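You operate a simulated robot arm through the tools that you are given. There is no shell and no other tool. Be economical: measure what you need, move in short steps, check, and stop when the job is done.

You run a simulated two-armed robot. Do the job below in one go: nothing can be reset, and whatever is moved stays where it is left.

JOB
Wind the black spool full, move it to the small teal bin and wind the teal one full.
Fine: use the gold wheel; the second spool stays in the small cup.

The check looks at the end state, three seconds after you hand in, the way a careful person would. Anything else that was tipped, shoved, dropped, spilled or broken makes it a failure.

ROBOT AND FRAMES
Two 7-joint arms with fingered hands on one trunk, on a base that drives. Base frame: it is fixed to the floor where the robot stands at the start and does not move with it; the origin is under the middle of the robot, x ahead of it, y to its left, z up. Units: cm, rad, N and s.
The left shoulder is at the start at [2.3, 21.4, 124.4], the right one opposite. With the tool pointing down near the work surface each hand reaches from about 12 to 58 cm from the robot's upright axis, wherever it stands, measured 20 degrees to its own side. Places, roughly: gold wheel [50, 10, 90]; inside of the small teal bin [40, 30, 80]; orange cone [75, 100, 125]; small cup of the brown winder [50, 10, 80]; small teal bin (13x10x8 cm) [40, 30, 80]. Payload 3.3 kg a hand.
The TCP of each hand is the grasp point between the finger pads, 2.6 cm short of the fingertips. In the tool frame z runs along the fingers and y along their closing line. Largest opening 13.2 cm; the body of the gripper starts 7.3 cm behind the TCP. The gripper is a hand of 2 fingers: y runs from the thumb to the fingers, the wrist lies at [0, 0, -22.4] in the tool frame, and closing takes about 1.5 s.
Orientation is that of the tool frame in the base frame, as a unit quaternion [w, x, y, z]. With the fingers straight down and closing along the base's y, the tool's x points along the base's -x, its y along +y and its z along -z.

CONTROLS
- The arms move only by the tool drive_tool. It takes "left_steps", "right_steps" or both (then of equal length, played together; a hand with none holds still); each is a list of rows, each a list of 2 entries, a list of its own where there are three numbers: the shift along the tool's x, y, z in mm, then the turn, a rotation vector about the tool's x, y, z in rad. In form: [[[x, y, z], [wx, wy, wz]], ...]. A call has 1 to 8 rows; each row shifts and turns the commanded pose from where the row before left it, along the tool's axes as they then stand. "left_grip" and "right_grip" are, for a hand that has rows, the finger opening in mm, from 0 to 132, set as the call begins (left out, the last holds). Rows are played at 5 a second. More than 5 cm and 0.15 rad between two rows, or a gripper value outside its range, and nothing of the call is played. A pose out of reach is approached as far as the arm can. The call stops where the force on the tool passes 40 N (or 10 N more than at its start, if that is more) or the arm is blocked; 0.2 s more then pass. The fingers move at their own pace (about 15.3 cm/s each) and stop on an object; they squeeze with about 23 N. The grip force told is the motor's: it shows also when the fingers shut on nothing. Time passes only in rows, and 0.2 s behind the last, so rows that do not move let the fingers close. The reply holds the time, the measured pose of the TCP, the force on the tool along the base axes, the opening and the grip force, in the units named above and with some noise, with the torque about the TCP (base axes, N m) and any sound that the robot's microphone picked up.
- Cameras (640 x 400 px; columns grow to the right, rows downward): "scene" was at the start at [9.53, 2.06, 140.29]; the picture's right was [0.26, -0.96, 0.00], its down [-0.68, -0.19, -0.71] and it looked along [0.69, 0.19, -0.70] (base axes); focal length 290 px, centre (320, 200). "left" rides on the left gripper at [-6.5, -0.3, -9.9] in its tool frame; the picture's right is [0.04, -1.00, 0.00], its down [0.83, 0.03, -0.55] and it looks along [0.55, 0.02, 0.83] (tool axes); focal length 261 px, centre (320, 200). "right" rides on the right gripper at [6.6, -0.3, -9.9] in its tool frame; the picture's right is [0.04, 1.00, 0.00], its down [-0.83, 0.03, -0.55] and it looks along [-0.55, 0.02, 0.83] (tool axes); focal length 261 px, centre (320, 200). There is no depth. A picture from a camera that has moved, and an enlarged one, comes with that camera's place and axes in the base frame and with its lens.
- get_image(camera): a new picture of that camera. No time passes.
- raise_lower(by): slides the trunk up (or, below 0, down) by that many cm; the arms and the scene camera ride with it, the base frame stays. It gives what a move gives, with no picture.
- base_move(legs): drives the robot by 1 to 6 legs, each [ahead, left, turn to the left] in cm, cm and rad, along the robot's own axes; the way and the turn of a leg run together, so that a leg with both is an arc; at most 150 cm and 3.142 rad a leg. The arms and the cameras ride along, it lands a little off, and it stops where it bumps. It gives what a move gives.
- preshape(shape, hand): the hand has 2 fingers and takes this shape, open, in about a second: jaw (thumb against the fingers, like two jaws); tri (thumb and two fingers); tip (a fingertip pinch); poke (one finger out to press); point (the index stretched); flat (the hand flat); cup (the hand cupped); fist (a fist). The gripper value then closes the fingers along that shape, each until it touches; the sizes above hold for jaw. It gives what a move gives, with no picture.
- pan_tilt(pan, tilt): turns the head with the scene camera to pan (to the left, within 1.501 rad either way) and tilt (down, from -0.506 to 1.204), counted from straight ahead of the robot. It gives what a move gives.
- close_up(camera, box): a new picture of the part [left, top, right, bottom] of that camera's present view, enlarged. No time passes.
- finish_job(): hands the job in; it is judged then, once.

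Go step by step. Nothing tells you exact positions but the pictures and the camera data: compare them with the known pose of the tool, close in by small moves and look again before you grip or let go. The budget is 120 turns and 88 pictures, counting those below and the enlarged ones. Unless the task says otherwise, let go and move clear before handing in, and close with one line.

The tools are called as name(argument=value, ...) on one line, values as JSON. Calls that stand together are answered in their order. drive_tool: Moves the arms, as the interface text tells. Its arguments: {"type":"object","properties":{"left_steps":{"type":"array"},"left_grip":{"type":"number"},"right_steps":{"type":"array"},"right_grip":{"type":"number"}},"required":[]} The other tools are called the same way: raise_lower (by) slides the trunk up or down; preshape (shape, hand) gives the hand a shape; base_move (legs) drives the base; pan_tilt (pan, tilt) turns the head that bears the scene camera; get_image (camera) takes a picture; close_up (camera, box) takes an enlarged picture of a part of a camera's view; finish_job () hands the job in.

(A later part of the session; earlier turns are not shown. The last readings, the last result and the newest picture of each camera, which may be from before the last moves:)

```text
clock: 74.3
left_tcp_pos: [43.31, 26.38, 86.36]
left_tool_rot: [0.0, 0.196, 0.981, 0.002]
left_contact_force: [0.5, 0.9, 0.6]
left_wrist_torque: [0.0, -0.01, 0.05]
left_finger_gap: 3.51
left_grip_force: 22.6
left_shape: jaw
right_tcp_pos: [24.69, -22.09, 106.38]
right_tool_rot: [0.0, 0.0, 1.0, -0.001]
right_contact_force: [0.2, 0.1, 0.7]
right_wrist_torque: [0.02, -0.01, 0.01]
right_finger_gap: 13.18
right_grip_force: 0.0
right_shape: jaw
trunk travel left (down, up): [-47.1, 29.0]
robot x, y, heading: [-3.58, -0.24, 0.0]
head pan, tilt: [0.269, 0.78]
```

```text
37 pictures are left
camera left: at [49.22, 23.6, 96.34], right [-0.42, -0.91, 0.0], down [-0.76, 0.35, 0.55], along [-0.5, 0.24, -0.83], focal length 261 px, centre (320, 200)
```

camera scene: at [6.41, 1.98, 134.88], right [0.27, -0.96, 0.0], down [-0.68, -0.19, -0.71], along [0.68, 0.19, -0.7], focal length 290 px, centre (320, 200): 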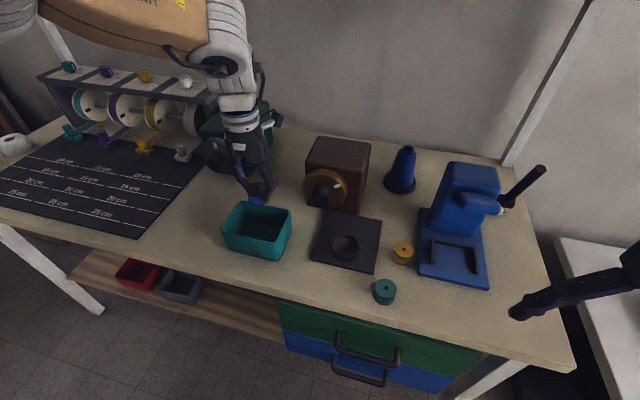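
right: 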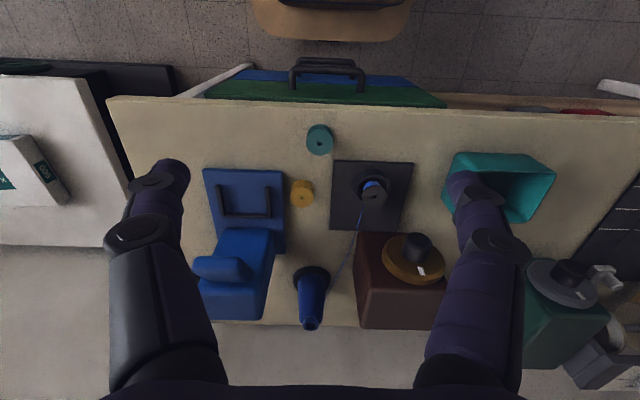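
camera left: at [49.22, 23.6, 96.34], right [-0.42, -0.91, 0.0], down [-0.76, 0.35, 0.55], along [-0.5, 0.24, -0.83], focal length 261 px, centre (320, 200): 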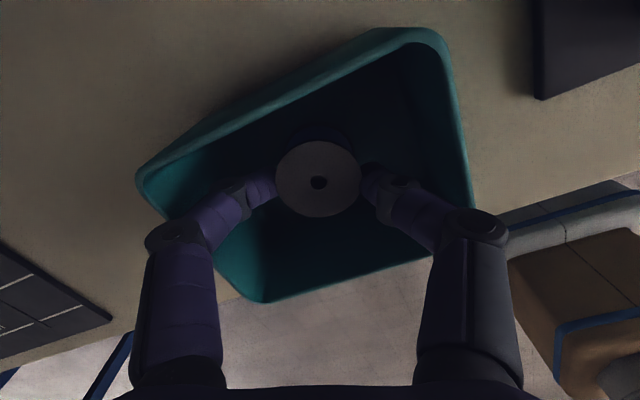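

Centred inside the bin. I'll lower to floor contact.

drive_tool(left_steps=[[[0, 0, 5], [0, 0, 0]], [[0, 0, 4], [0, 0, 0]], [[0, 0, 3], [0, 0, 0]], [[0, 0, 0], [0, 0, 0]]])

```text
clock: 75.3
left_tcp_pos: [43.28, 26.57, 85.26]
left_tool_rot: [0.0, 0.198, 0.98, 0.001]
left_contact_force: [0.1, 0.0, -0.5]
left_wrist_torque: [0.0, 0.0, -0.03]
left_finger_gap: 3.54
left_grip_force: 23.1
left_shape: jaw
right_tcp_pos: [24.76, -22.19, 106.42]
right_tool_rot: [0.0, 0.0, 1.0, -0.001]
right_contact_force: [0.2, 0.2, -0.8]
right_wrist_torque: [0.0, -0.04, 0.01]
right_finger_gap: 13.2
right_grip_force: 0.1
right_shape: jaw
trunk travel left (down, up): [-47.1, 29.0]
robot x, y, heading: [-3.6, -0.55, 0.001]
head pan, tilt: [0.269, 0.78]
```

drive_tool(left_steps=[[[0, 0, 4], [0, 0, 0]], [[0, 0, 4], [0, 0, 0]], [[0, 0, 0], [0, 0, 0]]])

```text
clock: 76.1
left_tcp_pos: [43.35, 26.53, 84.4]
left_tool_rot: [0.001, 0.199, 0.98, 0.003]
left_contact_force: [-0.4, 0.4, 1.6]
left_wrist_torque: [-0.04, -0.01, 0.04]
left_finger_gap: 3.51
left_grip_force: 23.2
left_shape: jaw
right_tcp_pos: [24.84, -21.98, 106.42]
right_tool_rot: [0.0, 0.0, 1.0, 0.001]
right_contact_force: [-1.0, -1.1, 0.1]
right_wrist_torque: [0.03, -0.01, 0.01]
right_finger_gap: 13.19
right_grip_force: 0.0
right_shape: jaw
trunk travel left (down, up): [-47.1, 29.0]
robot x, y, heading: [-3.38, -0.03, 0.001]
head pan, tilt: [0.269, 0.78]
```

A slight contact force appears. I'll go down 3 mm more to confirm.

drive_tool(left_steps=[[[0, 0, 3], [0, 0, 0]], [[0, 0, 0], [0, 0, 0]]])

```text
clock: 76.7
left_tcp_pos: [43.28, 26.48, 84.22]
left_tool_rot: [0.002, 0.198, 0.98, 0.002]
left_contact_force: [-0.4, 0.9, 16.1]
left_wrist_torque: [-0.01, 0.03, -0.02]
left_finger_gap: 3.57
left_grip_force: 23.7
left_shape: jaw
right_tcp_pos: [24.71, -22.13, 106.51]
right_tool_rot: [0.001, 0.002, 1.0, 0.0]
right_contact_force: [0.1, 1.5, -0.5]
right_wrist_torque: [-0.02, 0.0, 0.0]
right_finger_gap: 13.18
right_grip_force: 0.2
right_shape: jaw
trunk travel left (down, up): [-47.1, 29.0]
robot x, y, heading: [-3.45, -0.19, -0.001]
head pan, tilt: [0.269, 0.78]
```

The spool is on the floor. I'll relieve the load, open and rise.

drive_tool(left_steps=[[[0, 0, -2], [0, 0, 0]], [[0, 0, 0], [0, 0, 0]]])

drive_tool(left_steps=[[[0, 0, 0], [0, 0, 0]], [[0, 0, 0], [0, 0, 0]], [[0, 0, -20], [0, 0, 0]], [[0, 0, -40], [0, 0, 0]], [[0, 0, -40], [0, 0, 0]], [[0, 0, -40], [0, 0, 0]], [[0, 0, 0], [0, 0, 0]]], left_grip=60)

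get_image(camera="left")

get_image(camera="right")

```text
clock: 77.3
left_tcp_pos: [43.31, 26.62, 84.34]
left_tool_rot: [0.0, 0.198, 0.98, 0.002]
left_contact_force: [0.3, 0.5, 7.6]
left_wrist_torque: [0.0, 0.01, 0.02]
left_finger_gap: 3.58
left_grip_force: 22.5
left_shape: jaw
right_tcp_pos: [24.8, -22.06, 106.37]
right_tool_rot: [0.0, 0.0, 1.0, 0.0]
right_contact_force: [0.1, 0.2, 0.1]
right_wrist_torque: [0.04, 0.0, -0.01]
right_finger_gap: 13.18
right_grip_force: 0.0
right_shape: jaw
trunk travel left (down, up): [-47.1, 29.0]
robot x, y, heading: [-3.7, -0.25, -0.001]
head pan, tilt: [0.269, 0.78]
```

```text
clock: 78.9
left_tcp_pos: [43.42, 26.39, 98.42]
left_tool_rot: [0.001, 0.198, 0.98, 0.002]
left_contact_force: [0.3, 0.4, -0.6]
left_wrist_torque: [0.03, 0.0, 0.03]
left_finger_gap: 5.94
left_grip_force: 0.1
left_shape: jaw
right_tcp_pos: [24.93, -22.01, 106.43]
right_tool_rot: [0.0, 0.001, 1.0, 0.0]
right_contact_force: [-0.1, 0.1, -0.2]
right_wrist_torque: [-0.03, 0.01, -0.01]
right_finger_gap: 13.2
right_grip_force: 0.0
right_shape: jaw
trunk travel left (down, up): [-47.1, 29.0]
robot x, y, heading: [-3.3, -0.02, 0.0]
head pan, tilt: [0.269, 0.78]
```

```text
36 pictures are left
camera left: at [49.33, 23.49, 108.36], right [-0.42, -0.91, 0.0], down [-0.75, 0.35, 0.55], along [-0.5, 0.24, -0.83], focal length 261 px, centre (320, 200)
```

left: 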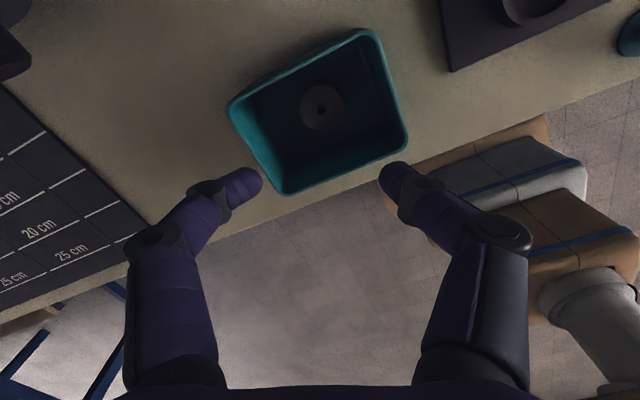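

```text
35 pictures are left
camera right: at [18.28, -22.39, 116.42], right [-0.04, 1.0, 0.0], down [0.83, 0.03, 0.55], along [0.55, 0.02, -0.83], focal length 261 px, centre (320, 200)
```

right: 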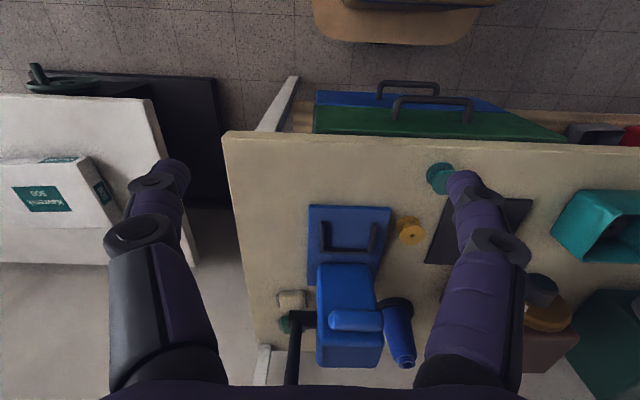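

The black spool stands in the bin. Now I'll move the left hand over the teal spool near (37, -2.5).

drive_tool(left_steps=[[[-7.7, -41.6, 0], [0, 0, 0]], [[-7.7, -41.6, 0], [0, 0, 0]], [[-7.7, -41.6, 0], [0, 0, 0]], [[-7.7, -41.6, 0], [0, 0, 0]], [[-7.7, -41.6, 0], [0, 0, 0]], [[-7.7, -41.6, 0], [0, 0, 0]], [[-7.7, -41.6, 0], [0, 0, 0]], [[0, 0, 0], [0, 0, 0]]])

get_image(camera="left")

```text
clock: 80.9
left_tcp_pos: [39.79, 0.64, 100.31]
left_tool_rot: [0.005, 0.145, 0.989, -0.03]
left_contact_force: [0.3, 0.4, -0.1]
left_wrist_torque: [-0.03, 0.01, -0.03]
left_finger_gap: 5.97
left_grip_force: 0.1
left_shape: jaw
right_tcp_pos: [24.87, -22.06, 106.44]
right_tool_rot: [0.0, -0.001, 1.0, 0.001]
right_contact_force: [-0.1, 0.2, 0.0]
right_wrist_torque: [-0.03, 0.01, -0.02]
right_finger_gap: 13.2
right_grip_force: 0.0
right_shape: jaw
trunk travel left (down, up): [-47.1, 29.0]
robot x, y, heading: [-3.3, -0.03, 0.001]
head pan, tilt: [0.269, 0.78]
stopped in row 8 (left hand): the arm was blocked; the commanded pose is now the measured one
```

```text
34 pictures are left
camera left: at [46.06, -1.03, 110.28], right [-0.33, -0.94, 0.06], down [-0.79, 0.3, 0.53], along [-0.52, 0.13, -0.84], focal length 261 px, centre (320, 200)
```

left: 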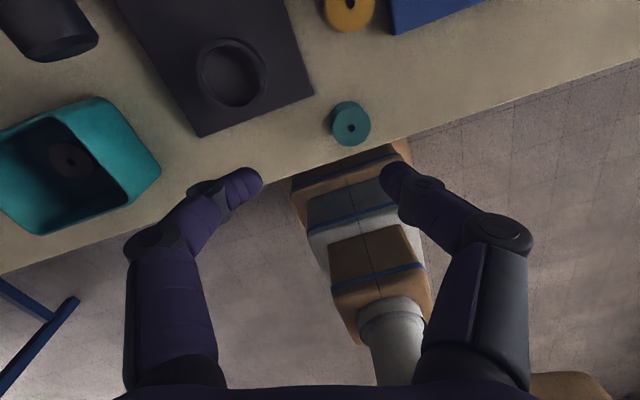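

The left arm can't go further across. I'll shift the base right 8 cm, square the hand, and go over the teal spool.

base_move(legs=[[0, -8, 0]])

drive_tool(left_steps=[[[20, 20, 0], [-0.058, 0.0175, 0]], [[20, 20, 0], [0, 0, 0]], [[0, 0, 30], [0, 0, 0]], [[0, 0, 30], [0, 0, 0]], [[0, 0, 0], [0, 0, 0]]])

get_image(camera="left")

```text
clock: 82.0
left_tcp_pos: [39.85, -7.65, 100.36]
left_tool_rot: [0.006, 0.145, 0.989, -0.029]
left_contact_force: [-0.4, -0.2, -0.1]
left_wrist_torque: [-0.02, 0.01, 0.04]
left_finger_gap: 6.0
left_grip_force: 0.0
left_shape: jaw
right_tcp_pos: [24.77, -30.32, 106.41]
right_tool_rot: [0.0, 0.001, 1.0, 0.001]
right_contact_force: [0.6, -0.4, -0.1]
right_wrist_torque: [0.07, 0.01, -0.03]
right_finger_gap: 13.17
right_grip_force: 0.1
right_shape: jaw
trunk travel left (down, up): [-47.1, 29.0]
robot x, y, heading: [-3.45, -8.38, -0.003]
head pan, tilt: [0.269, 0.78]
```

```text
clock: 83.2
left_tcp_pos: [37.22, -2.54, 94.19]
left_tool_rot: [0.002, 0.145, 0.989, 0.002]
left_contact_force: [-0.2, 0.4, 0.3]
left_wrist_torque: [0.03, -0.01, -0.02]
left_finger_gap: 5.99
left_grip_force: 0.0
left_shape: jaw
right_tcp_pos: [24.7, -30.26, 106.37]
right_tool_rot: [-0.001, 0.0, 1.0, 0.0]
right_contact_force: [-0.2, 0.4, 0.1]
right_wrist_torque: [0.01, -0.01, 0.04]
right_finger_gap: 13.18
right_grip_force: 0.0
right_shape: jaw
trunk travel left (down, up): [-47.1, 29.0]
robot x, y, heading: [-3.43, -8.08, 0.006]
head pan, tilt: [0.269, 0.78]
```

```text
33 pictures are left
camera left: at [43.42, -4.78, 104.1], right [-0.33, -0.94, 0.0], down [-0.79, 0.27, 0.55], along [-0.52, 0.18, -0.83], focal length 261 px, centre (320, 200)
```

left: 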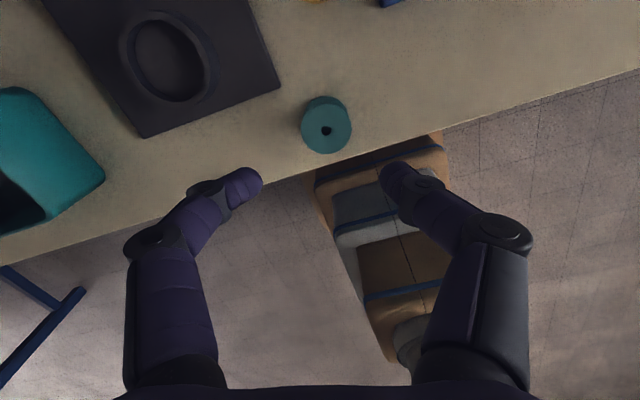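

Teal spool at about (36.6, -2.8). I'll correct and descend partway.

drive_tool(left_steps=[[[5, -4, 30], [0, 0, 0]], [[0, 0, 30], [0, 0, 0]], [[0, 0, 10], [0, 0, 0]], [[0, 0, 0], [0, 0, 0]]])

get_image(camera="left")

close_up(camera="scene", box=[290, 210, 410, 320])

```text
clock: 84.2
left_tcp_pos: [36.69, -2.76, 87.22]
left_tool_rot: [0.002, 0.145, 0.989, 0.001]
left_contact_force: [-0.3, -0.3, -0.1]
left_wrist_torque: [0.02, 0.01, -0.02]
left_finger_gap: 5.97
left_grip_force: 0.1
left_shape: jaw
right_tcp_pos: [24.8, -30.13, 106.38]
right_tool_rot: [0.0, 0.0, 1.0, 0.0]
right_contact_force: [0.1, 0.4, 0.3]
right_wrist_torque: [0.0, 0.01, -0.02]
right_finger_gap: 13.18
right_grip_force: 0.2
right_shape: jaw
trunk travel left (down, up): [-47.1, 29.0]
robot x, y, heading: [-3.29, -7.95, -0.0]
head pan, tilt: [0.269, 0.78]
```

```text
32 pictures are left
camera left: at [42.8, -5.01, 97.06], right [-0.33, -0.94, 0.0], down [-0.79, 0.27, 0.55], along [-0.52, 0.18, -0.84], focal length 261 px, centre (320, 200)
```

left: 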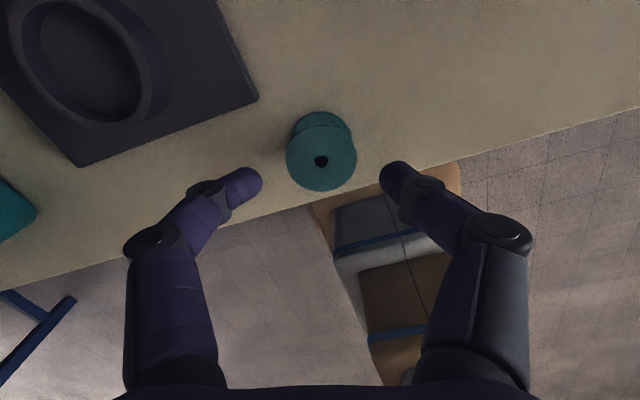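

```text
3.64 times, centred on (350, 265) of scene
camera zoom: at [6.41, -6.03, 134.88], right [0.27, -0.96, 0.0], down [-0.68, -0.19, -0.71], along [0.68, 0.19, -0.7], focal length 1055 px, centre (211, -36)
```

zoom: 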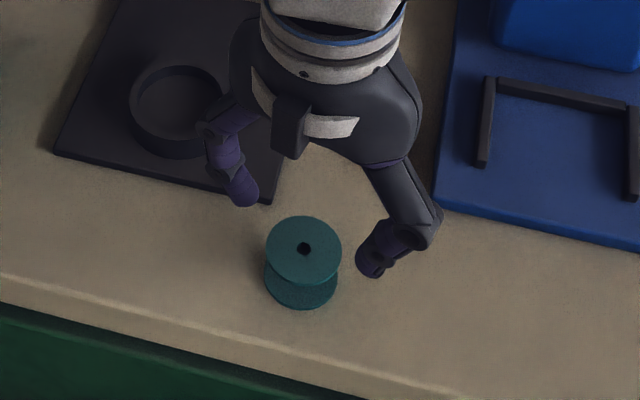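

Aligned. I'll descend to TCP z≈83.9 and close.

drive_tool(left_steps=[[[0, 0, 15], [0, 0, 0]], [[0, 0, 12], [0, 0, 0]], [[0, 0, 6], [0, 0, 0]], [[0, 0, 0], [0, 0, 0]]])

drive_tool(left_steps=[[[0, 0, 0], [0, 0, 0]], [[0, 0, 0], [0, 0, 0]], [[0, 0, 0], [0, 0, 0]], [[0, 0, 0], [0, 0, 0]], [[0, 0, 0], [0, 0, 0]]], left_grip=20)

close_up(camera="scene", box=[290, 210, 410, 320])

```text
clock: 85.2
left_tcp_pos: [36.64, -2.8, 83.96]
left_tool_rot: [0.002, 0.146, 0.989, 0.002]
left_contact_force: [0.6, 0.3, -0.2]
left_wrist_torque: [0.0, -0.02, 0.01]
left_finger_gap: 5.97
left_grip_force: 0.2
left_shape: jaw
right_tcp_pos: [24.73, -30.17, 106.37]
right_tool_rot: [0.0, 0.0, 1.0, 0.0]
right_contact_force: [0.2, 0.0, 0.0]
right_wrist_torque: [-0.01, 0.03, 0.02]
right_finger_gap: 13.21
right_grip_force: 0.0
right_shape: jaw
trunk travel left (down, up): [-47.1, 29.0]
robot x, y, heading: [-3.54, -8.27, -0.0]
head pan, tilt: [0.269, 0.78]
```

```text
clock: 86.4
left_tcp_pos: [36.65, -2.76, 83.78]
left_tool_rot: [0.002, 0.147, 0.989, 0.002]
left_contact_force: [-0.2, 0.5, -0.1]
left_wrist_torque: [0.0, -0.02, -0.02]
left_finger_gap: 3.5
left_grip_force: 22.7
left_shape: jaw
right_tcp_pos: [24.76, -30.19, 106.48]
right_tool_rot: [-0.001, 0.0, 1.0, 0.0]
right_contact_force: [-0.2, -0.2, 0.4]
right_wrist_torque: [-0.02, -0.01, -0.02]
right_finger_gap: 13.19
right_grip_force: 0.1
right_shape: jaw
trunk travel left (down, up): [-47.1, 29.0]
robot x, y, heading: [-3.49, -8.04, 0.0]
head pan, tilt: [0.269, 0.78]
```

```text
3.64 times, centred on (350, 265) of scene
camera zoom: at [6.41, -6.03, 134.88], right [0.27, -0.96, 0.0], down [-0.68, -0.19, -0.71], along [0.68, 0.19, -0.7], focal length 1055 px, centre (211, -36)
```

zoom: 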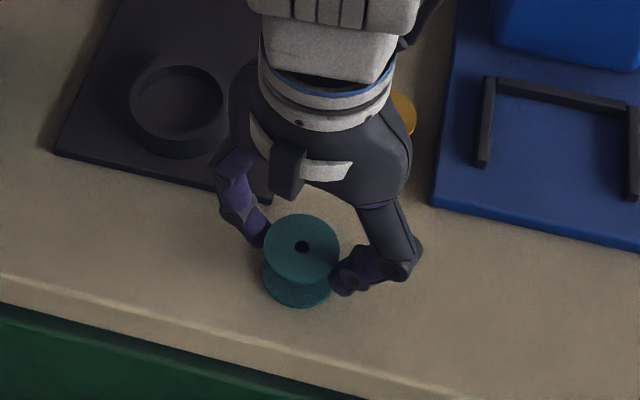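

Gripped. I'll lift and carry it over the cup.

drive_tool(left_steps=[[[0, 0, -20], [0, 0, 0]], [[0, 0, -40], [0, 0, 0]], [[0, 0, -45], [0, 0, 0]], [[-17.6, 38.7, 0], [0, 0, 0]], [[-17.6, 38.7, 0], [0, 0, 0]], [[-17.6, 38.7, 0], [0, 0, 0]], [[0, 0, 0], [0, 0, 0]]])

get_image(camera="left")

close_up(camera="scene", box=[250, 180, 370, 290])

```text
clock: 88.0
left_tcp_pos: [45.22, 6.64, 94.31]
left_tool_rot: [0.001, 0.145, 0.989, 0.002]
left_contact_force: [-0.7, -0.1, 0.2]
left_wrist_torque: [0.02, 0.02, 0.0]
left_finger_gap: 3.53
left_grip_force: 22.9
left_shape: jaw
right_tcp_pos: [24.76, -30.22, 106.52]
right_tool_rot: [-0.001, 0.001, 1.0, 0.0]
right_contact_force: [0.0, 0.5, -0.2]
right_wrist_torque: [0.0, -0.05, 0.02]
right_finger_gap: 13.17
right_grip_force: 0.0
right_shape: jaw
trunk travel left (down, up): [-47.1, 29.0]
robot x, y, heading: [-3.51, -7.7, -0.003]
head pan, tilt: [0.269, 0.78]
```

```text
29 pictures are left
camera left: at [51.23, 4.44, 104.28], right [-0.33, -0.94, 0.0], down [-0.79, 0.27, 0.55], along [-0.52, 0.18, -0.83], focal length 261 px, centre (320, 200)
```

left: 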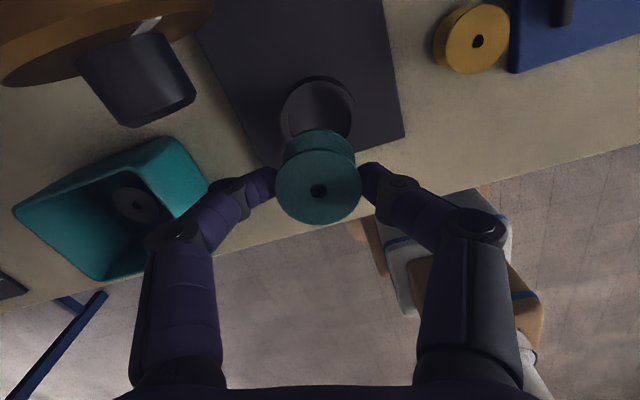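

```text
3.64 times, centred on (310, 235) of scene
camera zoom: at [6.36, -6.07, 134.88], right [0.27, -0.96, 0.0], down [-0.68, -0.19, -0.71], along [0.69, 0.19, -0.7], focal length 1055 px, centre (356, 73)
```

zoom: 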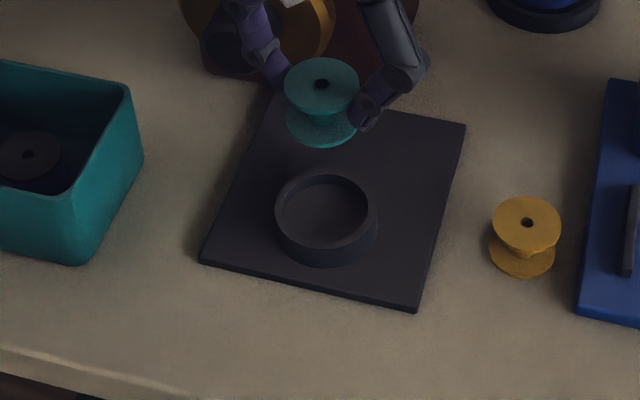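

The teal spool hangs about (44.9, 6.65) and the cup centre is about (45.1, 6.8). I'll shift slightly, descend to just above the rim, and check.

drive_tool(left_steps=[[[-1.6, 1.5, 30], [0, 0, 0]], [[0, 0, 30], [0, 0, 0]], [[0, 0, 0], [0, 0, 0]]])

get_image(camera="left")

close_up(camera="scene", box=[270, 190, 350, 270])

```text
clock: 88.8
left_tcp_pos: [45.4, 6.85, 88.58]
left_tool_rot: [0.002, 0.146, 0.989, 0.002]
left_contact_force: [0.1, -0.9, -0.5]
left_wrist_torque: [-0.01, 0.0, -0.01]
left_finger_gap: 3.49
left_grip_force: 23.0
left_shape: jaw
right_tcp_pos: [24.81, -30.33, 106.38]
right_tool_rot: [0.0, 0.0, 1.0, -0.001]
right_contact_force: [0.3, 0.0, -0.2]
right_wrist_torque: [-0.02, 0.02, 0.02]
right_finger_gap: 13.2
right_grip_force: 0.1
right_shape: jaw
trunk travel left (down, up): [-47.1, 29.0]
robot x, y, heading: [-3.44, -8.05, -0.002]
head pan, tilt: [0.269, 0.78]
```

```text
27 pictures are left
camera left: at [51.48, 4.6, 98.51], right [-0.33, -0.94, 0.0], down [-0.79, 0.27, 0.55], along [-0.52, 0.18, -0.84], focal length 261 px, centre (320, 200)
```

left: 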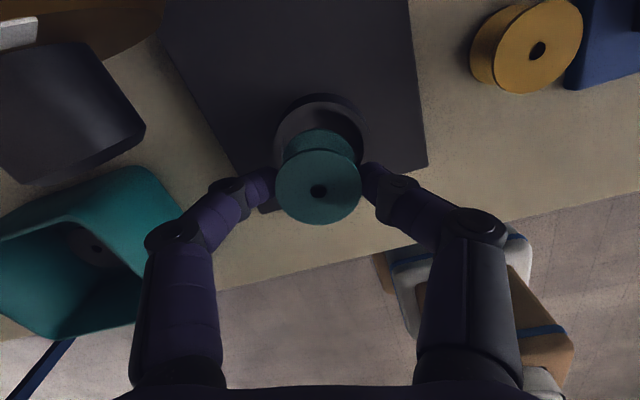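

```text
5.00 times, centred on (310, 230) of scene
camera zoom: at [6.39, -6.04, 134.88], right [0.27, -0.96, 0.0], down [-0.68, -0.19, -0.71], along [0.69, 0.19, -0.7], focal length 1451 px, centre (370, 50)
```

zoom: 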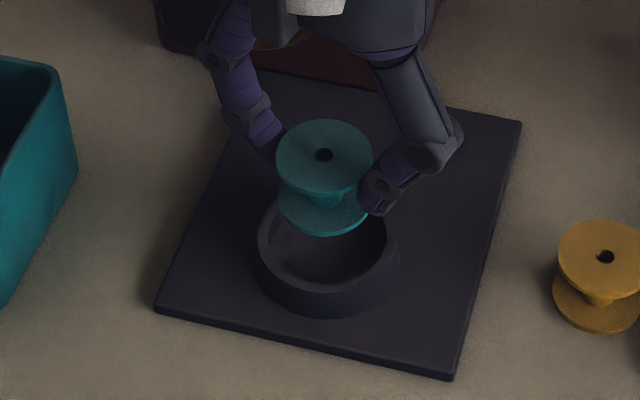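

Aligned with the cup within a couple of mm. I'll lower gently until contact.

drive_tool(left_steps=[[[0, 0, 10], [0, 0, 0]], [[0, 0, 8], [0, 0, 0]], [[0, 0, 5], [0, 0, 0]], [[0, 0, 0], [0, 0, 0]]])

close_up(camera="scene", box=[270, 190, 350, 270])

```text
clock: 89.8
left_tcp_pos: [45.3, 6.93, 86.16]
left_tool_rot: [0.002, 0.146, 0.989, 0.001]
left_contact_force: [0.5, -1.0, 0.0]
left_wrist_torque: [0.01, 0.03, -0.01]
left_finger_gap: 3.49
left_grip_force: 23.0
left_shape: jaw
right_tcp_pos: [24.85, -30.15, 106.44]
right_tool_rot: [0.0, 0.0, 1.0, 0.0]
right_contact_force: [0.3, 0.1, 0.3]
right_wrist_torque: [-0.01, 0.02, 0.0]
right_finger_gap: 13.17
right_grip_force: 0.1
right_shape: jaw
trunk travel left (down, up): [-47.1, 29.0]
robot x, y, heading: [-3.54, -7.89, -0.0]
head pan, tilt: [0.269, 0.78]
```

```text
5.00 times, centred on (310, 230) of scene
camera zoom: at [6.41, -6.03, 134.88], right [0.27, -0.96, 0.0], down [-0.68, -0.19, -0.71], along [0.68, 0.19, -0.7], focal length 1451 px, centre (370, 50)
```

zoom: 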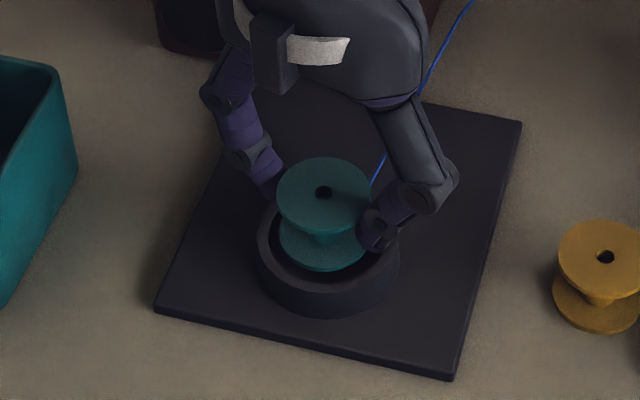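

It's inside the rim, and the thread has caught on the new spool. I'll lower to the floor.

drive_tool(left_steps=[[[0, 0, 4], [0, 0, 0]], [[0, 0, 3], [0, 0, 0]], [[0, 0, 0], [0, 0, 0]]])

```text
clock: 90.6
left_tcp_pos: [45.29, 6.89, 85.39]
left_tool_rot: [0.002, 0.147, 0.989, 0.001]
left_contact_force: [-0.7, 0.5, -0.3]
left_wrist_torque: [-0.01, 0.02, -0.02]
left_finger_gap: 3.54
left_grip_force: 23.0
left_shape: jaw
right_tcp_pos: [24.77, -30.06, 106.43]
right_tool_rot: [0.0, 0.0, 1.0, 0.0]
right_contact_force: [0.5, -0.1, -0.4]
right_wrist_torque: [0.0, -0.01, 0.02]
right_finger_gap: 13.17
right_grip_force: 0.1
right_shape: jaw
trunk travel left (down, up): [-47.1, 29.0]
robot x, y, heading: [-3.54, -8.15, 0.004]
head pan, tilt: [0.269, 0.78]
```

drive_tool(left_steps=[[[0, 0, 2], [0, 0, 0]], [[0, 0, 2], [0, 0, 0]], [[0, 0, 0], [0, 0, 0]]])

close_up(camera="scene", box=[290, 210, 340, 260])

```text
clock: 91.4
left_tcp_pos: [45.28, 6.82, 85.26]
left_tool_rot: [0.005, 0.146, 0.989, 0.002]
left_contact_force: [-1.8, 0.4, 25.8]
left_wrist_torque: [0.01, 0.02, -0.03]
left_finger_gap: 3.71
left_grip_force: 23.2
left_shape: jaw
right_tcp_pos: [24.63, -30.26, 106.58]
right_tool_rot: [0.001, -0.001, 1.0, 0.0]
right_contact_force: [-0.7, -0.6, -0.4]
right_wrist_torque: [0.03, -0.03, -0.01]
right_finger_gap: 13.19
right_grip_force: 0.0
right_shape: jaw
trunk travel left (down, up): [-47.1, 29.0]
robot x, y, heading: [-3.34, -7.69, -0.006]
head pan, tilt: [0.269, 0.78]
```

```text
8.00 times, centred on (315, 235) of scene
camera zoom: at [6.18, -6.09, 134.92], right [0.27, -0.96, 0.0], down [-0.68, -0.19, -0.71], along [0.69, 0.19, -0.7], focal length 2321 px, centre (360, -80)
```

zoom: 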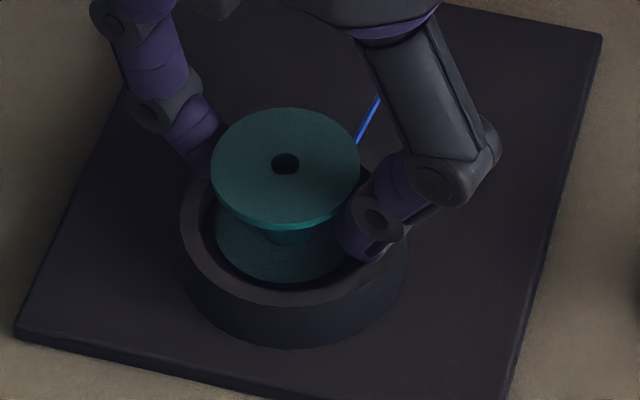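

Contact confirms it's seated. I'll relieve, open and rise, then inspect.

drive_tool(left_steps=[[[0, 0, -3], [0, 0, 0]], [[0, 0, 0], [0, 0, 0]]])

drive_tool(left_steps=[[[0, 0, 0], [0, 0, 0]], [[0, 0, 0], [0, 0, 0]], [[0, 0, -20], [0, 0, 0]], [[0, 0, -40], [0, 0, 0]], [[0, 0, -40], [0, 0, 0]], [[0, 0, -40], [0, 0, 0]], [[20, 0, -40], [0, 0, 0]], [[0, 0, 0], [0, 0, 0]]], left_grip=66)

get_image(camera="left")

close_up(camera="scene", box=[270, 190, 350, 270])

```text
clock: 92.0
left_tcp_pos: [45.12, 6.85, 85.22]
left_tool_rot: [0.002, 0.145, 0.989, 0.002]
left_contact_force: [0.8, -0.7, 9.3]
left_wrist_torque: [-0.01, 0.03, -0.02]
left_finger_gap: 3.71
left_grip_force: 22.8
left_shape: jaw
right_tcp_pos: [24.76, -30.29, 106.39]
right_tool_rot: [0.0, 0.001, 1.0, 0.0]
right_contact_force: [1.0, 0.3, -0.3]
right_wrist_torque: [0.03, -0.02, 0.0]
right_finger_gap: 13.17
right_grip_force: 0.0
right_shape: jaw
trunk travel left (down, up): [-47.1, 29.0]
robot x, y, heading: [-3.78, -8.19, 0.004]
head pan, tilt: [0.269, 0.78]
```

```text
clock: 93.8
left_tcp_pos: [43.34, 7.47, 103.11]
left_tool_rot: [0.0, 0.146, 0.989, 0.002]
left_contact_force: [0.2, 1.3, 0.1]
left_wrist_torque: [0.04, -0.01, -0.04]
left_finger_gap: 6.54
left_grip_force: 0.1
left_shape: jaw
right_tcp_pos: [24.83, -30.22, 106.56]
right_tool_rot: [0.0, 0.001, 1.0, 0.0]
right_contact_force: [-0.4, -0.3, -0.3]
right_wrist_torque: [0.03, 0.0, -0.01]
right_finger_gap: 13.18
right_grip_force: 0.1
right_shape: jaw
trunk travel left (down, up): [-47.1, 29.0]
robot x, y, heading: [-3.4, -7.94, 0.003]
head pan, tilt: [0.269, 0.78]
```

```text
23 pictures are left
camera left: at [49.45, 5.23, 113.01], right [-0.33, -0.94, 0.0], down [-0.79, 0.27, 0.55], along [-0.52, 0.18, -0.83], focal length 261 px, centre (320, 200)
```

left: 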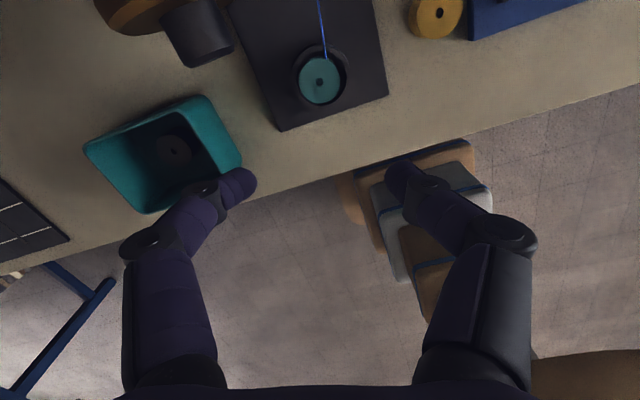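

```text
5.00 times, centred on (310, 230) of scene
camera zoom: at [6.48, -6.07, 134.87], right [0.27, -0.96, 0.0], down [-0.68, -0.19, -0.71], along [0.68, 0.19, -0.7], focal length 1451 px, centre (370, 50)
```

zoom: 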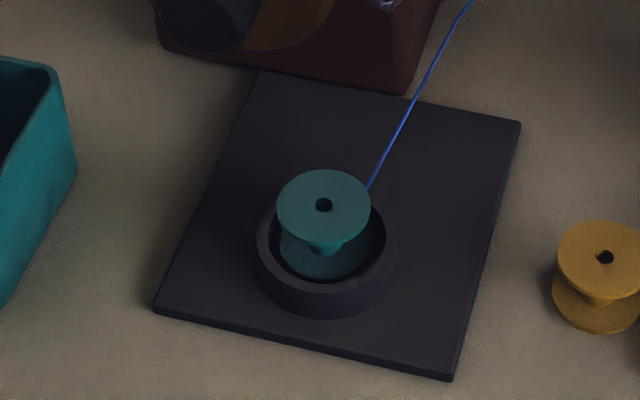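

The teal spool is seated upright, empty, and the thread is on it. Now I'll return to the wheel: unyaw, start pitching the hand, and drive back to the cranking stance.

drive_tool(left_steps=[[[0, 0, 0], [0, 0, -0.145]], [[0, 0, 0], [0, 0, -0.145]], [[0, 0, 0], [0, -0.15, 0]], [[0, 0, 0], [0, -0.15, 0]], [[0, 0, 0], [0, -0.15, 0]], [[0, 0, 0], [0, -0.15, 0]], [[0, 0, 0], [0, 0, 0]]])

base_move(legs=[[-10, 8, 0]])

drive_tool(left_steps=[[[-31.5, 0, 3.4], [0, 0, 0]], [[-31.5, 0, 3.4], [0, 0, 0]], [[-31.5, 0, 3.4], [0, 0, 0]], [[-31.5, 0, 3.4], [0, 0, 0]], [[0, 0, 0], [0, 0, 0]]])

```text
clock: 95.4
left_tcp_pos: [43.25, 7.44, 103.3]
left_tool_rot: [0.299, 0.001, 0.954, 0.0]
left_contact_force: [0.0, -0.3, 0.2]
left_wrist_torque: [0.0, -0.02, 0.0]
left_finger_gap: 6.53
left_grip_force: 0.0
left_shape: jaw
right_tcp_pos: [24.75, -30.23, 106.38]
right_tool_rot: [0.001, 0.001, 1.0, 0.0]
right_contact_force: [0.4, -0.4, 0.5]
right_wrist_torque: [0.0, -0.02, -0.01]
right_finger_gap: 13.19
right_grip_force: 0.1
right_shape: jaw
trunk travel left (down, up): [-47.1, 29.0]
robot x, y, heading: [-3.18, -8.48, -0.004]
head pan, tilt: [0.269, 0.78]
```

```text
clock: 96.7
left_tcp_pos: [33.15, 15.44, 103.35]
left_tool_rot: [0.297, 0.002, 0.955, 0.0]
left_contact_force: [0.5, 0.4, 0.3]
left_wrist_torque: [0.01, -0.01, -0.02]
left_finger_gap: 6.54
left_grip_force: 0.1
left_shape: jaw
right_tcp_pos: [14.61, -22.03, 106.49]
right_tool_rot: [0.001, 0.001, 1.0, 0.0]
right_contact_force: [0.3, 0.7, 0.3]
right_wrist_torque: [-0.05, 0.0, 0.0]
right_finger_gap: 13.21
right_grip_force: 0.1
right_shape: jaw
trunk travel left (down, up): [-47.1, 29.0]
robot x, y, heading: [-13.71, 0.1, -0.003]
head pan, tilt: [0.269, 0.78]
```

```text
clock: 97.9
left_tcp_pos: [44.26, 15.25, 109.18]
left_tool_rot: [0.297, 0.002, 0.955, 0.0]
left_contact_force: [0.1, 0.5, 0.2]
left_wrist_torque: [-0.01, 0.0, -0.01]
left_finger_gap: 6.54
left_grip_force: 0.1
left_shape: jaw
right_tcp_pos: [14.72, -22.24, 106.46]
right_tool_rot: [0.0, 0.001, 1.0, -0.001]
right_contact_force: [1.1, 0.3, 0.2]
right_wrist_torque: [-0.01, -0.01, 0.02]
right_finger_gap: 13.2
right_grip_force: 0.1
right_shape: jaw
trunk travel left (down, up): [-47.1, 29.0]
robot x, y, heading: [-13.82, -0.06, -0.001]
head pan, tilt: [0.269, 0.78]
```

All reachable. I'll finish levelling and re-apply the roll, then check before lowering.

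drive_tool(left_steps=[[[0, 0, 0], [0, -0.15, 0]], [[0, 0, 0], [0, -0.15, 0]], [[0, 0, 0], [0, -0.15, 0]], [[0, 0, 0], [0, -0.15, 0]], [[0, 0, 0], [0, -0.15, 0]], [[0, 0, 0], [0, -0.15, 0]], [[0, -13, 0], [0, -0.068, 0]], [[0, 0, 0], [0, 0, 0]]])

drive_tool(left_steps=[[[0, 0, 0], [0, 0, 0.14]], [[0, 0, 0], [0, 0, 0.14]], [[0, 0, 0], [0, 0, 0]]])

get_image(camera="scene")

```text
clock: 99.7
left_tcp_pos: [44.27, 14.07, 109.33]
left_tool_rot: [0.707, 0.002, 0.707, -0.001]
left_contact_force: [0.1, 0.3, 0.6]
left_wrist_torque: [0.01, 0.0, 0.02]
left_finger_gap: 6.56
left_grip_force: 0.0
left_shape: jaw
right_tcp_pos: [14.6, -22.24, 106.42]
right_tool_rot: [0.0, 0.001, 1.0, 0.0]
right_contact_force: [-0.4, -0.6, 0.6]
right_wrist_torque: [-0.01, -0.02, -0.01]
right_finger_gap: 13.19
right_grip_force: 0.1
right_shape: jaw
trunk travel left (down, up): [-47.1, 29.0]
robot x, y, heading: [-13.8, -0.21, -0.008]
head pan, tilt: [0.269, 0.78]
```

```text
clock: 100.5
left_tcp_pos: [44.44, 14.02, 109.33]
left_tool_rot: [0.701, 0.101, 0.7, 0.099]
left_contact_force: [0.0, 1.2, 0.2]
left_wrist_torque: [0.01, -0.03, 0.0]
left_finger_gap: 6.55
left_grip_force: 0.1
left_shape: jaw
right_tcp_pos: [14.66, -22.17, 106.49]
right_tool_rot: [0.0, 0.001, 1.0, 0.001]
right_contact_force: [0.8, 0.7, -0.1]
right_wrist_torque: [0.01, 0.05, 0.02]
right_finger_gap: 13.2
right_grip_force: 0.0
right_shape: jaw
trunk travel left (down, up): [-47.1, 29.0]
robot x, y, heading: [-13.49, -0.44, -0.001]
head pan, tilt: [0.269, 0.78]
```

```text
21 pictures are left
camera scene: at [-3.63, 2.02, 134.88], right [0.26, -0.96, 0.0], down [-0.68, -0.19, -0.71], along [0.69, 0.19, -0.7], focal length 290 px, centre (320, 200)
```

scene: 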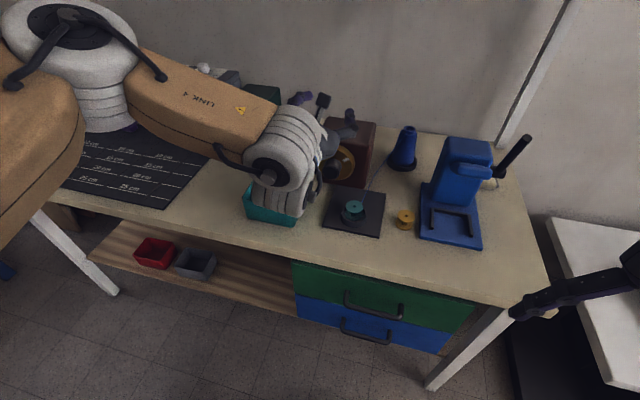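

Same posture as before. I'll lower the trunk and advance onto the knob.

raise_lower(by=-19.6)

get_image(camera="left")

close_up(camera="scene", box=[330, 110, 380, 160])

```text
clock: 102.6
left_tcp_pos: [44.44, 14.05, 89.78]
left_tool_rot: [0.701, 0.101, 0.7, 0.097]
left_contact_force: [-0.7, -0.6, 0.6]
left_wrist_torque: [-0.01, 0.05, -0.01]
left_finger_gap: 6.55
left_grip_force: 0.0
left_shape: jaw
right_tcp_pos: [14.74, -22.26, 86.82]
right_tool_rot: [0.0, 0.001, 1.0, 0.0]
right_contact_force: [-0.2, 0.7, 0.9]
right_wrist_torque: [0.03, 0.02, 0.02]
right_finger_gap: 13.19
right_grip_force: 0.0
right_shape: jaw
trunk travel left (down, up): [-27.5, 48.6]
robot x, y, heading: [-13.78, 0.1, -0.007]
head pan, tilt: [0.269, 0.78]
```

```text
20 pictures are left
camera left: at [34.44, 11.95, 95.95], right [0.0, -0.95, -0.32], down [-0.55, 0.27, -0.79], along [0.83, 0.17, -0.52], focal length 261 px, centre (320, 200)
```

left: 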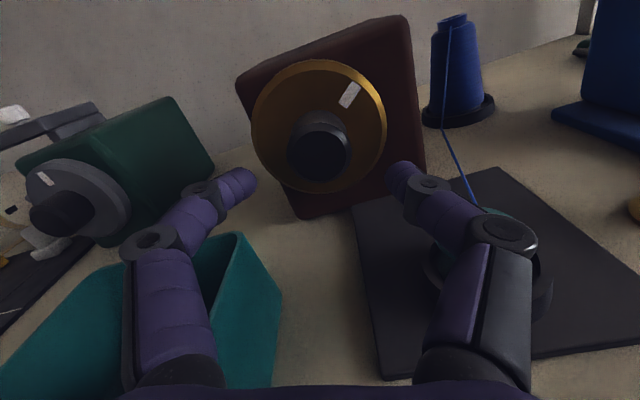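

```text
8.00 times, centred on (355, 135) of scene
camera zoom: at [-0.58, 2.0, 115.11], right [0.26, -0.96, 0.0], down [-0.68, -0.19, -0.71], along [0.69, 0.19, -0.7], focal length 2321 px, centre (40, 720)
```

zoom: 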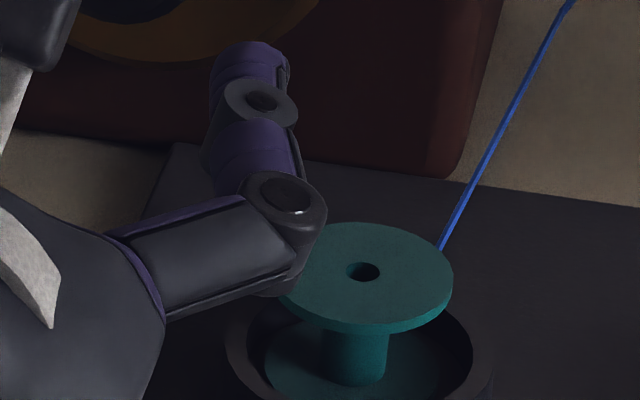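

Aligned as before. I'll advance 6.1 cm, grip, and do the first clockwise stroke.

drive_tool(left_steps=[[[0, 0, 25], [0, 0, 0]], [[0, 0, 20], [0, 0, 0]], [[0, 0, 16], [0, 0, 0]], [[0, 0, 0], [0, 0, 0]]])

drive_tool(left_steps=[[[0, 0, 0], [0, 0, 0]], [[0, 0, 0], [0, 0, 0]], [[0, 0, 0], [0, 0, 0]], [[0, 0, 0], [0, 0, 0]], [[0, 0, 0], [0, 0, 0.15]], [[0, 0, 0], [0, 0, 0.15]], [[0, 0, 0], [0, 0, 0.15]]], left_grip=20)

drive_tool(left_steps=[[[0, 0, 0], [0, 0, 0.15]], [[0, 0, 0], [0, 0, 0.15]], [[0, 0, 0], [0, 0, 0.15]], [[0, 0, 0], [0, 0, 0.15]]])

close_up(camera="scene", box=[330, 110, 380, 160])

```text
clock: 103.6
left_tcp_pos: [50.59, 13.95, 89.73]
left_tool_rot: [0.701, 0.101, 0.7, 0.098]
left_contact_force: [-0.1, -0.2, 0.1]
left_wrist_torque: [0.02, -0.01, 0.03]
left_finger_gap: 6.53
left_grip_force: 0.1
left_shape: jaw
right_tcp_pos: [14.73, -22.22, 86.84]
right_tool_rot: [0.001, 0.001, 1.0, 0.001]
right_contact_force: [-0.3, -1.1, -0.7]
right_wrist_torque: [0.01, -0.01, 0.01]
right_finger_gap: 13.2
right_grip_force: 0.1
right_shape: jaw
trunk travel left (down, up): [-27.5, 48.6]
robot x, y, heading: [-13.6, -0.11, -0.003]
head pan, tilt: [0.269, 0.78]
```

```text
clock: 105.2
left_tcp_pos: [50.46, 13.79, 89.66]
left_tool_rot: [0.661, 0.255, 0.66, 0.252]
left_contact_force: [7.7, -8.9, 2.1]
left_wrist_torque: [-0.06, 0.0, -0.14]
left_finger_gap: 3.48
left_grip_force: 22.9
left_shape: jaw
right_tcp_pos: [14.73, -22.22, 86.84]
right_tool_rot: [-0.001, 0.001, 1.0, 0.0]
right_contact_force: [0.3, 0.2, -0.7]
right_wrist_torque: [0.01, 0.04, -0.01]
right_finger_gap: 13.19
right_grip_force: 0.0
right_shape: jaw
trunk travel left (down, up): [-27.5, 48.6]
robot x, y, heading: [-13.59, -0.04, -0.003]
head pan, tilt: [0.269, 0.78]
```

```text
clock: 106.2
left_tcp_pos: [50.49, 13.7, 89.45]
left_tool_rot: [0.555, 0.441, 0.555, 0.435]
left_contact_force: [2.1, -15.1, -5.2]
left_wrist_torque: [-0.1, 0.18, -0.29]
left_finger_gap: 3.49
left_grip_force: 23.6
left_shape: jaw
right_tcp_pos: [14.76, -22.19, 86.82]
right_tool_rot: [-0.001, 0.001, 1.0, 0.001]
right_contact_force: [-0.3, 0.2, -0.5]
right_wrist_torque: [-0.01, 0.0, 0.01]
right_finger_gap: 13.2
right_grip_force: 0.1
right_shape: jaw
trunk travel left (down, up): [-27.5, 48.6]
robot x, y, heading: [-13.72, -0.2, -0.001]
head pan, tilt: [0.269, 0.78]
```

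```text
8.00 times, centred on (355, 135) of scene
camera zoom: at [-0.49, 1.83, 115.08], right [0.26, -0.96, 0.0], down [-0.68, -0.18, -0.71], along [0.68, 0.19, -0.7], focal length 2321 px, centre (40, 720)
```

zoom: 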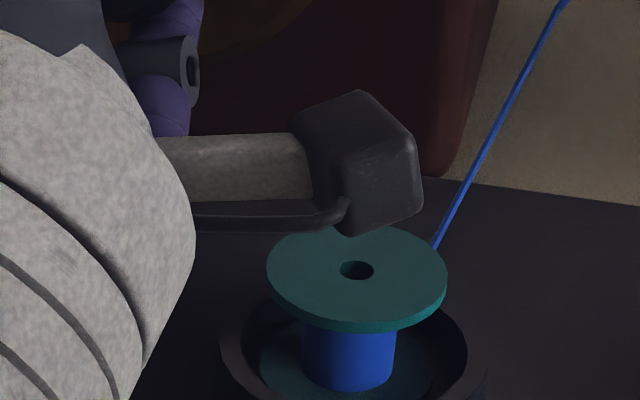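

It winds: the blue core is growing. I'll run three more strokes.

drive_tool(left_steps=[[[0, 0, 0], [0, 0, 0]], [[0, 0, 0], [0, 0, -0.15]], [[0, 0, 0], [0, 0, -0.15]], [[0, 0, 0], [0, 0, -0.15]], [[0, 0, 0], [0, 0, -0.15]], [[0, 0, 0], [0, 0, -0.15]], [[0, 0, 0], [0, 0, -0.15]], [[0, 0, 0], [0, 0, -0.15]]], left_grip=66)

drive_tool(left_steps=[[[0, 0, 0], [0, 0, 0]], [[0, 0, 0], [0, 0, 0]], [[0, 0, 0], [0, 0, 0]], [[0, 0, 0], [0, 0, 0]], [[0, 0, 0], [0, 0, 0.15]], [[0, 0, 0], [0, 0, 0.15]], [[0, 0, 0], [0, 0, 0.15]]], left_grip=20)

drive_tool(left_steps=[[[0, 0, 0], [0, 0, 0.15]], [[0, 0, 0], [0, 0, 0.15]], [[0, 0, 0], [0, 0, 0.15]], [[0, 0, 0], [0, 0, 0.15]]])

drive_tool(left_steps=[[[0, 0, 0], [0, 0, 0]], [[0, 0, 0], [0, 0, -0.15]], [[0, 0, 0], [0, 0, -0.15]], [[0, 0, 0], [0, 0, -0.15]], [[0, 0, 0], [0, 0, -0.15]], [[0, 0, 0], [0, 0, -0.15]], [[0, 0, 0], [0, 0, -0.15]], [[0, 0, 0], [0, 0, -0.15]]], left_grip=66)

drive_tool(left_steps=[[[0, 0, 0], [0, 0, 0]], [[0, 0, 0], [0, 0, 0]], [[0, 0, 0], [0, 0, 0]], [[0, 0, 0], [0, 0, 0]], [[0, 0, 0], [0, 0, 0.15]], [[0, 0, 0], [0, 0, 0.15]], [[0, 0, 0], [0, 0, 0.15]]], left_grip=20)

drive_tool(left_steps=[[[0, 0, 0], [0, 0, 0.15]], [[0, 0, 0], [0, 0, 0.15]], [[0, 0, 0], [0, 0, 0.15]], [[0, 0, 0], [0, 0, 0.15]]])

drive_tool(left_steps=[[[0, 0, 0], [0, 0, 0]], [[0, 0, 0], [0, 0, -0.15]], [[0, 0, 0], [0, 0, -0.15]], [[0, 0, 0], [0, 0, -0.15]], [[0, 0, 0], [0, 0, -0.15]], [[0, 0, 0], [0, 0, -0.15]], [[0, 0, 0], [0, 0, -0.15]], [[0, 0, 0], [0, 0, -0.15]]], left_grip=66)

close_up(camera="scene", box=[330, 110, 380, 160])

```text
clock: 108.0
left_tcp_pos: [50.51, 14.07, 89.69]
left_tool_rot: [0.701, 0.1, 0.7, 0.097]
left_contact_force: [-0.1, -0.6, 0.0]
left_wrist_torque: [0.02, 0.0, 0.0]
left_finger_gap: 6.55
left_grip_force: 0.0
left_shape: jaw
right_tcp_pos: [14.68, -22.16, 86.81]
right_tool_rot: [0.0, 0.001, 1.0, -0.001]
right_contact_force: [0.1, 1.1, -0.2]
right_wrist_torque: [0.02, -0.01, -0.02]
right_finger_gap: 13.2
right_grip_force: 0.0
right_shape: jaw
trunk travel left (down, up): [-27.5, 48.6]
robot x, y, heading: [-13.48, -0.08, 0.004]
head pan, tilt: [0.269, 0.78]
```

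```text
clock: 109.6
left_tcp_pos: [50.45, 14.02, 89.43]
left_tool_rot: [0.661, 0.256, 0.66, 0.251]
left_contact_force: [2.3, -6.1, -1.1]
left_wrist_torque: [-0.08, 0.04, -0.14]
left_finger_gap: 3.58
left_grip_force: 23.4
left_shape: jaw
right_tcp_pos: [14.74, -22.29, 86.75]
right_tool_rot: [0.0, 0.001, 1.0, 0.001]
right_contact_force: [0.4, 0.6, -0.1]
right_wrist_torque: [-0.01, 0.02, 0.01]
right_finger_gap: 13.19
right_grip_force: 0.0
right_shape: jaw
trunk travel left (down, up): [-27.5, 48.6]
robot x, y, heading: [-13.76, 0.01, 0.002]
head pan, tilt: [0.269, 0.78]
```

```text
clock: 110.6
left_tcp_pos: [50.42, 13.99, 89.6]
left_tool_rot: [0.556, 0.44, 0.555, 0.435]
left_contact_force: [-1.9, -10.9, -7.0]
left_wrist_torque: [-0.11, 0.22, -0.22]
left_finger_gap: 3.57
left_grip_force: 23.1
left_shape: jaw
right_tcp_pos: [14.79, -22.36, 86.75]
right_tool_rot: [-0.001, 0.001, 1.0, 0.001]
right_contact_force: [-1.2, -0.6, 0.2]
right_wrist_torque: [-0.02, 0.02, -0.03]
right_finger_gap: 13.21
right_grip_force: 0.0
right_shape: jaw
trunk travel left (down, up): [-27.5, 48.6]
robot x, y, heading: [-13.43, -0.01, -0.009]
head pan, tilt: [0.269, 0.78]
```

```text
clock: 112.4
left_tcp_pos: [50.46, 13.93, 89.79]
left_tool_rot: [0.701, 0.1, 0.7, 0.097]
left_contact_force: [-0.6, 0.2, -0.8]
left_wrist_torque: [0.03, -0.03, -0.03]
left_finger_gap: 6.54
left_grip_force: 0.1
left_shape: jaw
right_tcp_pos: [14.63, -22.2, 86.86]
right_tool_rot: [0.0, 0.001, 1.0, 0.0]
right_contact_force: [0.3, -0.3, -0.6]
right_wrist_torque: [0.02, -0.05, -0.03]
right_finger_gap: 13.22
right_grip_force: 0.1
right_shape: jaw
trunk travel left (down, up): [-27.5, 48.6]
robot x, y, heading: [-13.91, 0.05, -0.0]
head pan, tilt: [0.269, 0.78]
```

```text
clock: 114.0
left_tcp_pos: [50.54, 13.83, 89.67]
left_tool_rot: [0.661, 0.255, 0.66, 0.251]
left_contact_force: [3.7, -7.9, 1.2]
left_wrist_torque: [-0.14, 0.0, -0.19]
left_finger_gap: 3.48
left_grip_force: 23.0
left_shape: jaw
right_tcp_pos: [14.71, -22.25, 86.76]
right_tool_rot: [0.0, 0.001, 1.0, 0.001]
right_contact_force: [-0.2, 0.4, -0.6]
right_wrist_torque: [0.01, -0.01, -0.01]
right_finger_gap: 13.19
right_grip_force: 0.0
right_shape: jaw
trunk travel left (down, up): [-27.5, 48.6]
robot x, y, heading: [-13.67, 0.09, -0.002]
head pan, tilt: [0.269, 0.78]
```

```text
clock: 115.0
left_tcp_pos: [50.47, 13.72, 89.55]
left_tool_rot: [0.556, 0.44, 0.555, 0.435]
left_contact_force: [-0.6, -17.8, -6.4]
left_wrist_torque: [-0.14, 0.28, -0.32]
left_finger_gap: 3.53
left_grip_force: 23.0
left_shape: jaw
right_tcp_pos: [14.63, -22.29, 86.75]
right_tool_rot: [-0.001, 0.001, 1.0, 0.001]
right_contact_force: [-0.2, -1.1, 0.1]
right_wrist_torque: [-0.01, -0.01, 0.0]
right_finger_gap: 13.18
right_grip_force: 0.1
right_shape: jaw
trunk travel left (down, up): [-27.5, 48.6]
robot x, y, heading: [-13.78, 0.17, 0.002]
head pan, tilt: [0.269, 0.78]
```

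```text
clock: 116.8
left_tcp_pos: [50.49, 14.03, 89.79]
left_tool_rot: [0.701, 0.1, 0.7, 0.098]
left_contact_force: [-0.7, -0.2, -1.2]
left_wrist_torque: [0.0, 0.0, 0.01]
left_finger_gap: 6.54
left_grip_force: 0.1
left_shape: jaw
right_tcp_pos: [14.77, -22.12, 86.87]
right_tool_rot: [0.0, 0.0, 1.0, 0.0]
right_contact_force: [-0.8, 0.2, -0.3]
right_wrist_torque: [0.0, 0.04, 0.01]
right_finger_gap: 13.17
right_grip_force: 0.0
right_shape: jaw
trunk travel left (down, up): [-27.5, 48.6]
robot x, y, heading: [-13.6, -0.07, -0.001]
head pan, tilt: [0.269, 0.78]
```

```text
8.00 times, centred on (355, 135) of scene
camera zoom: at [-0.56, 2.01, 115.09], right [0.26, -0.96, 0.0], down [-0.68, -0.19, -0.71], along [0.69, 0.19, -0.7], focal length 2321 px, centre (40, 720)
```

zoom: 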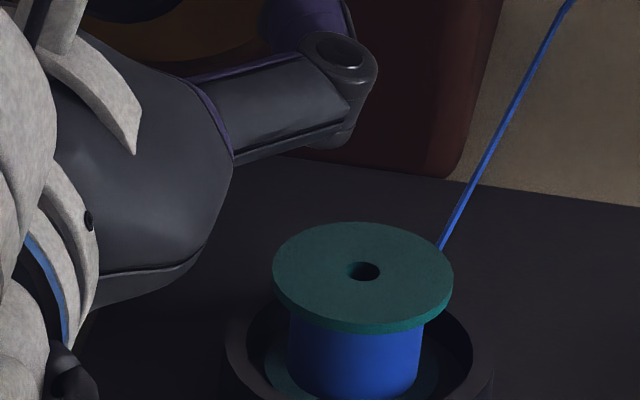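

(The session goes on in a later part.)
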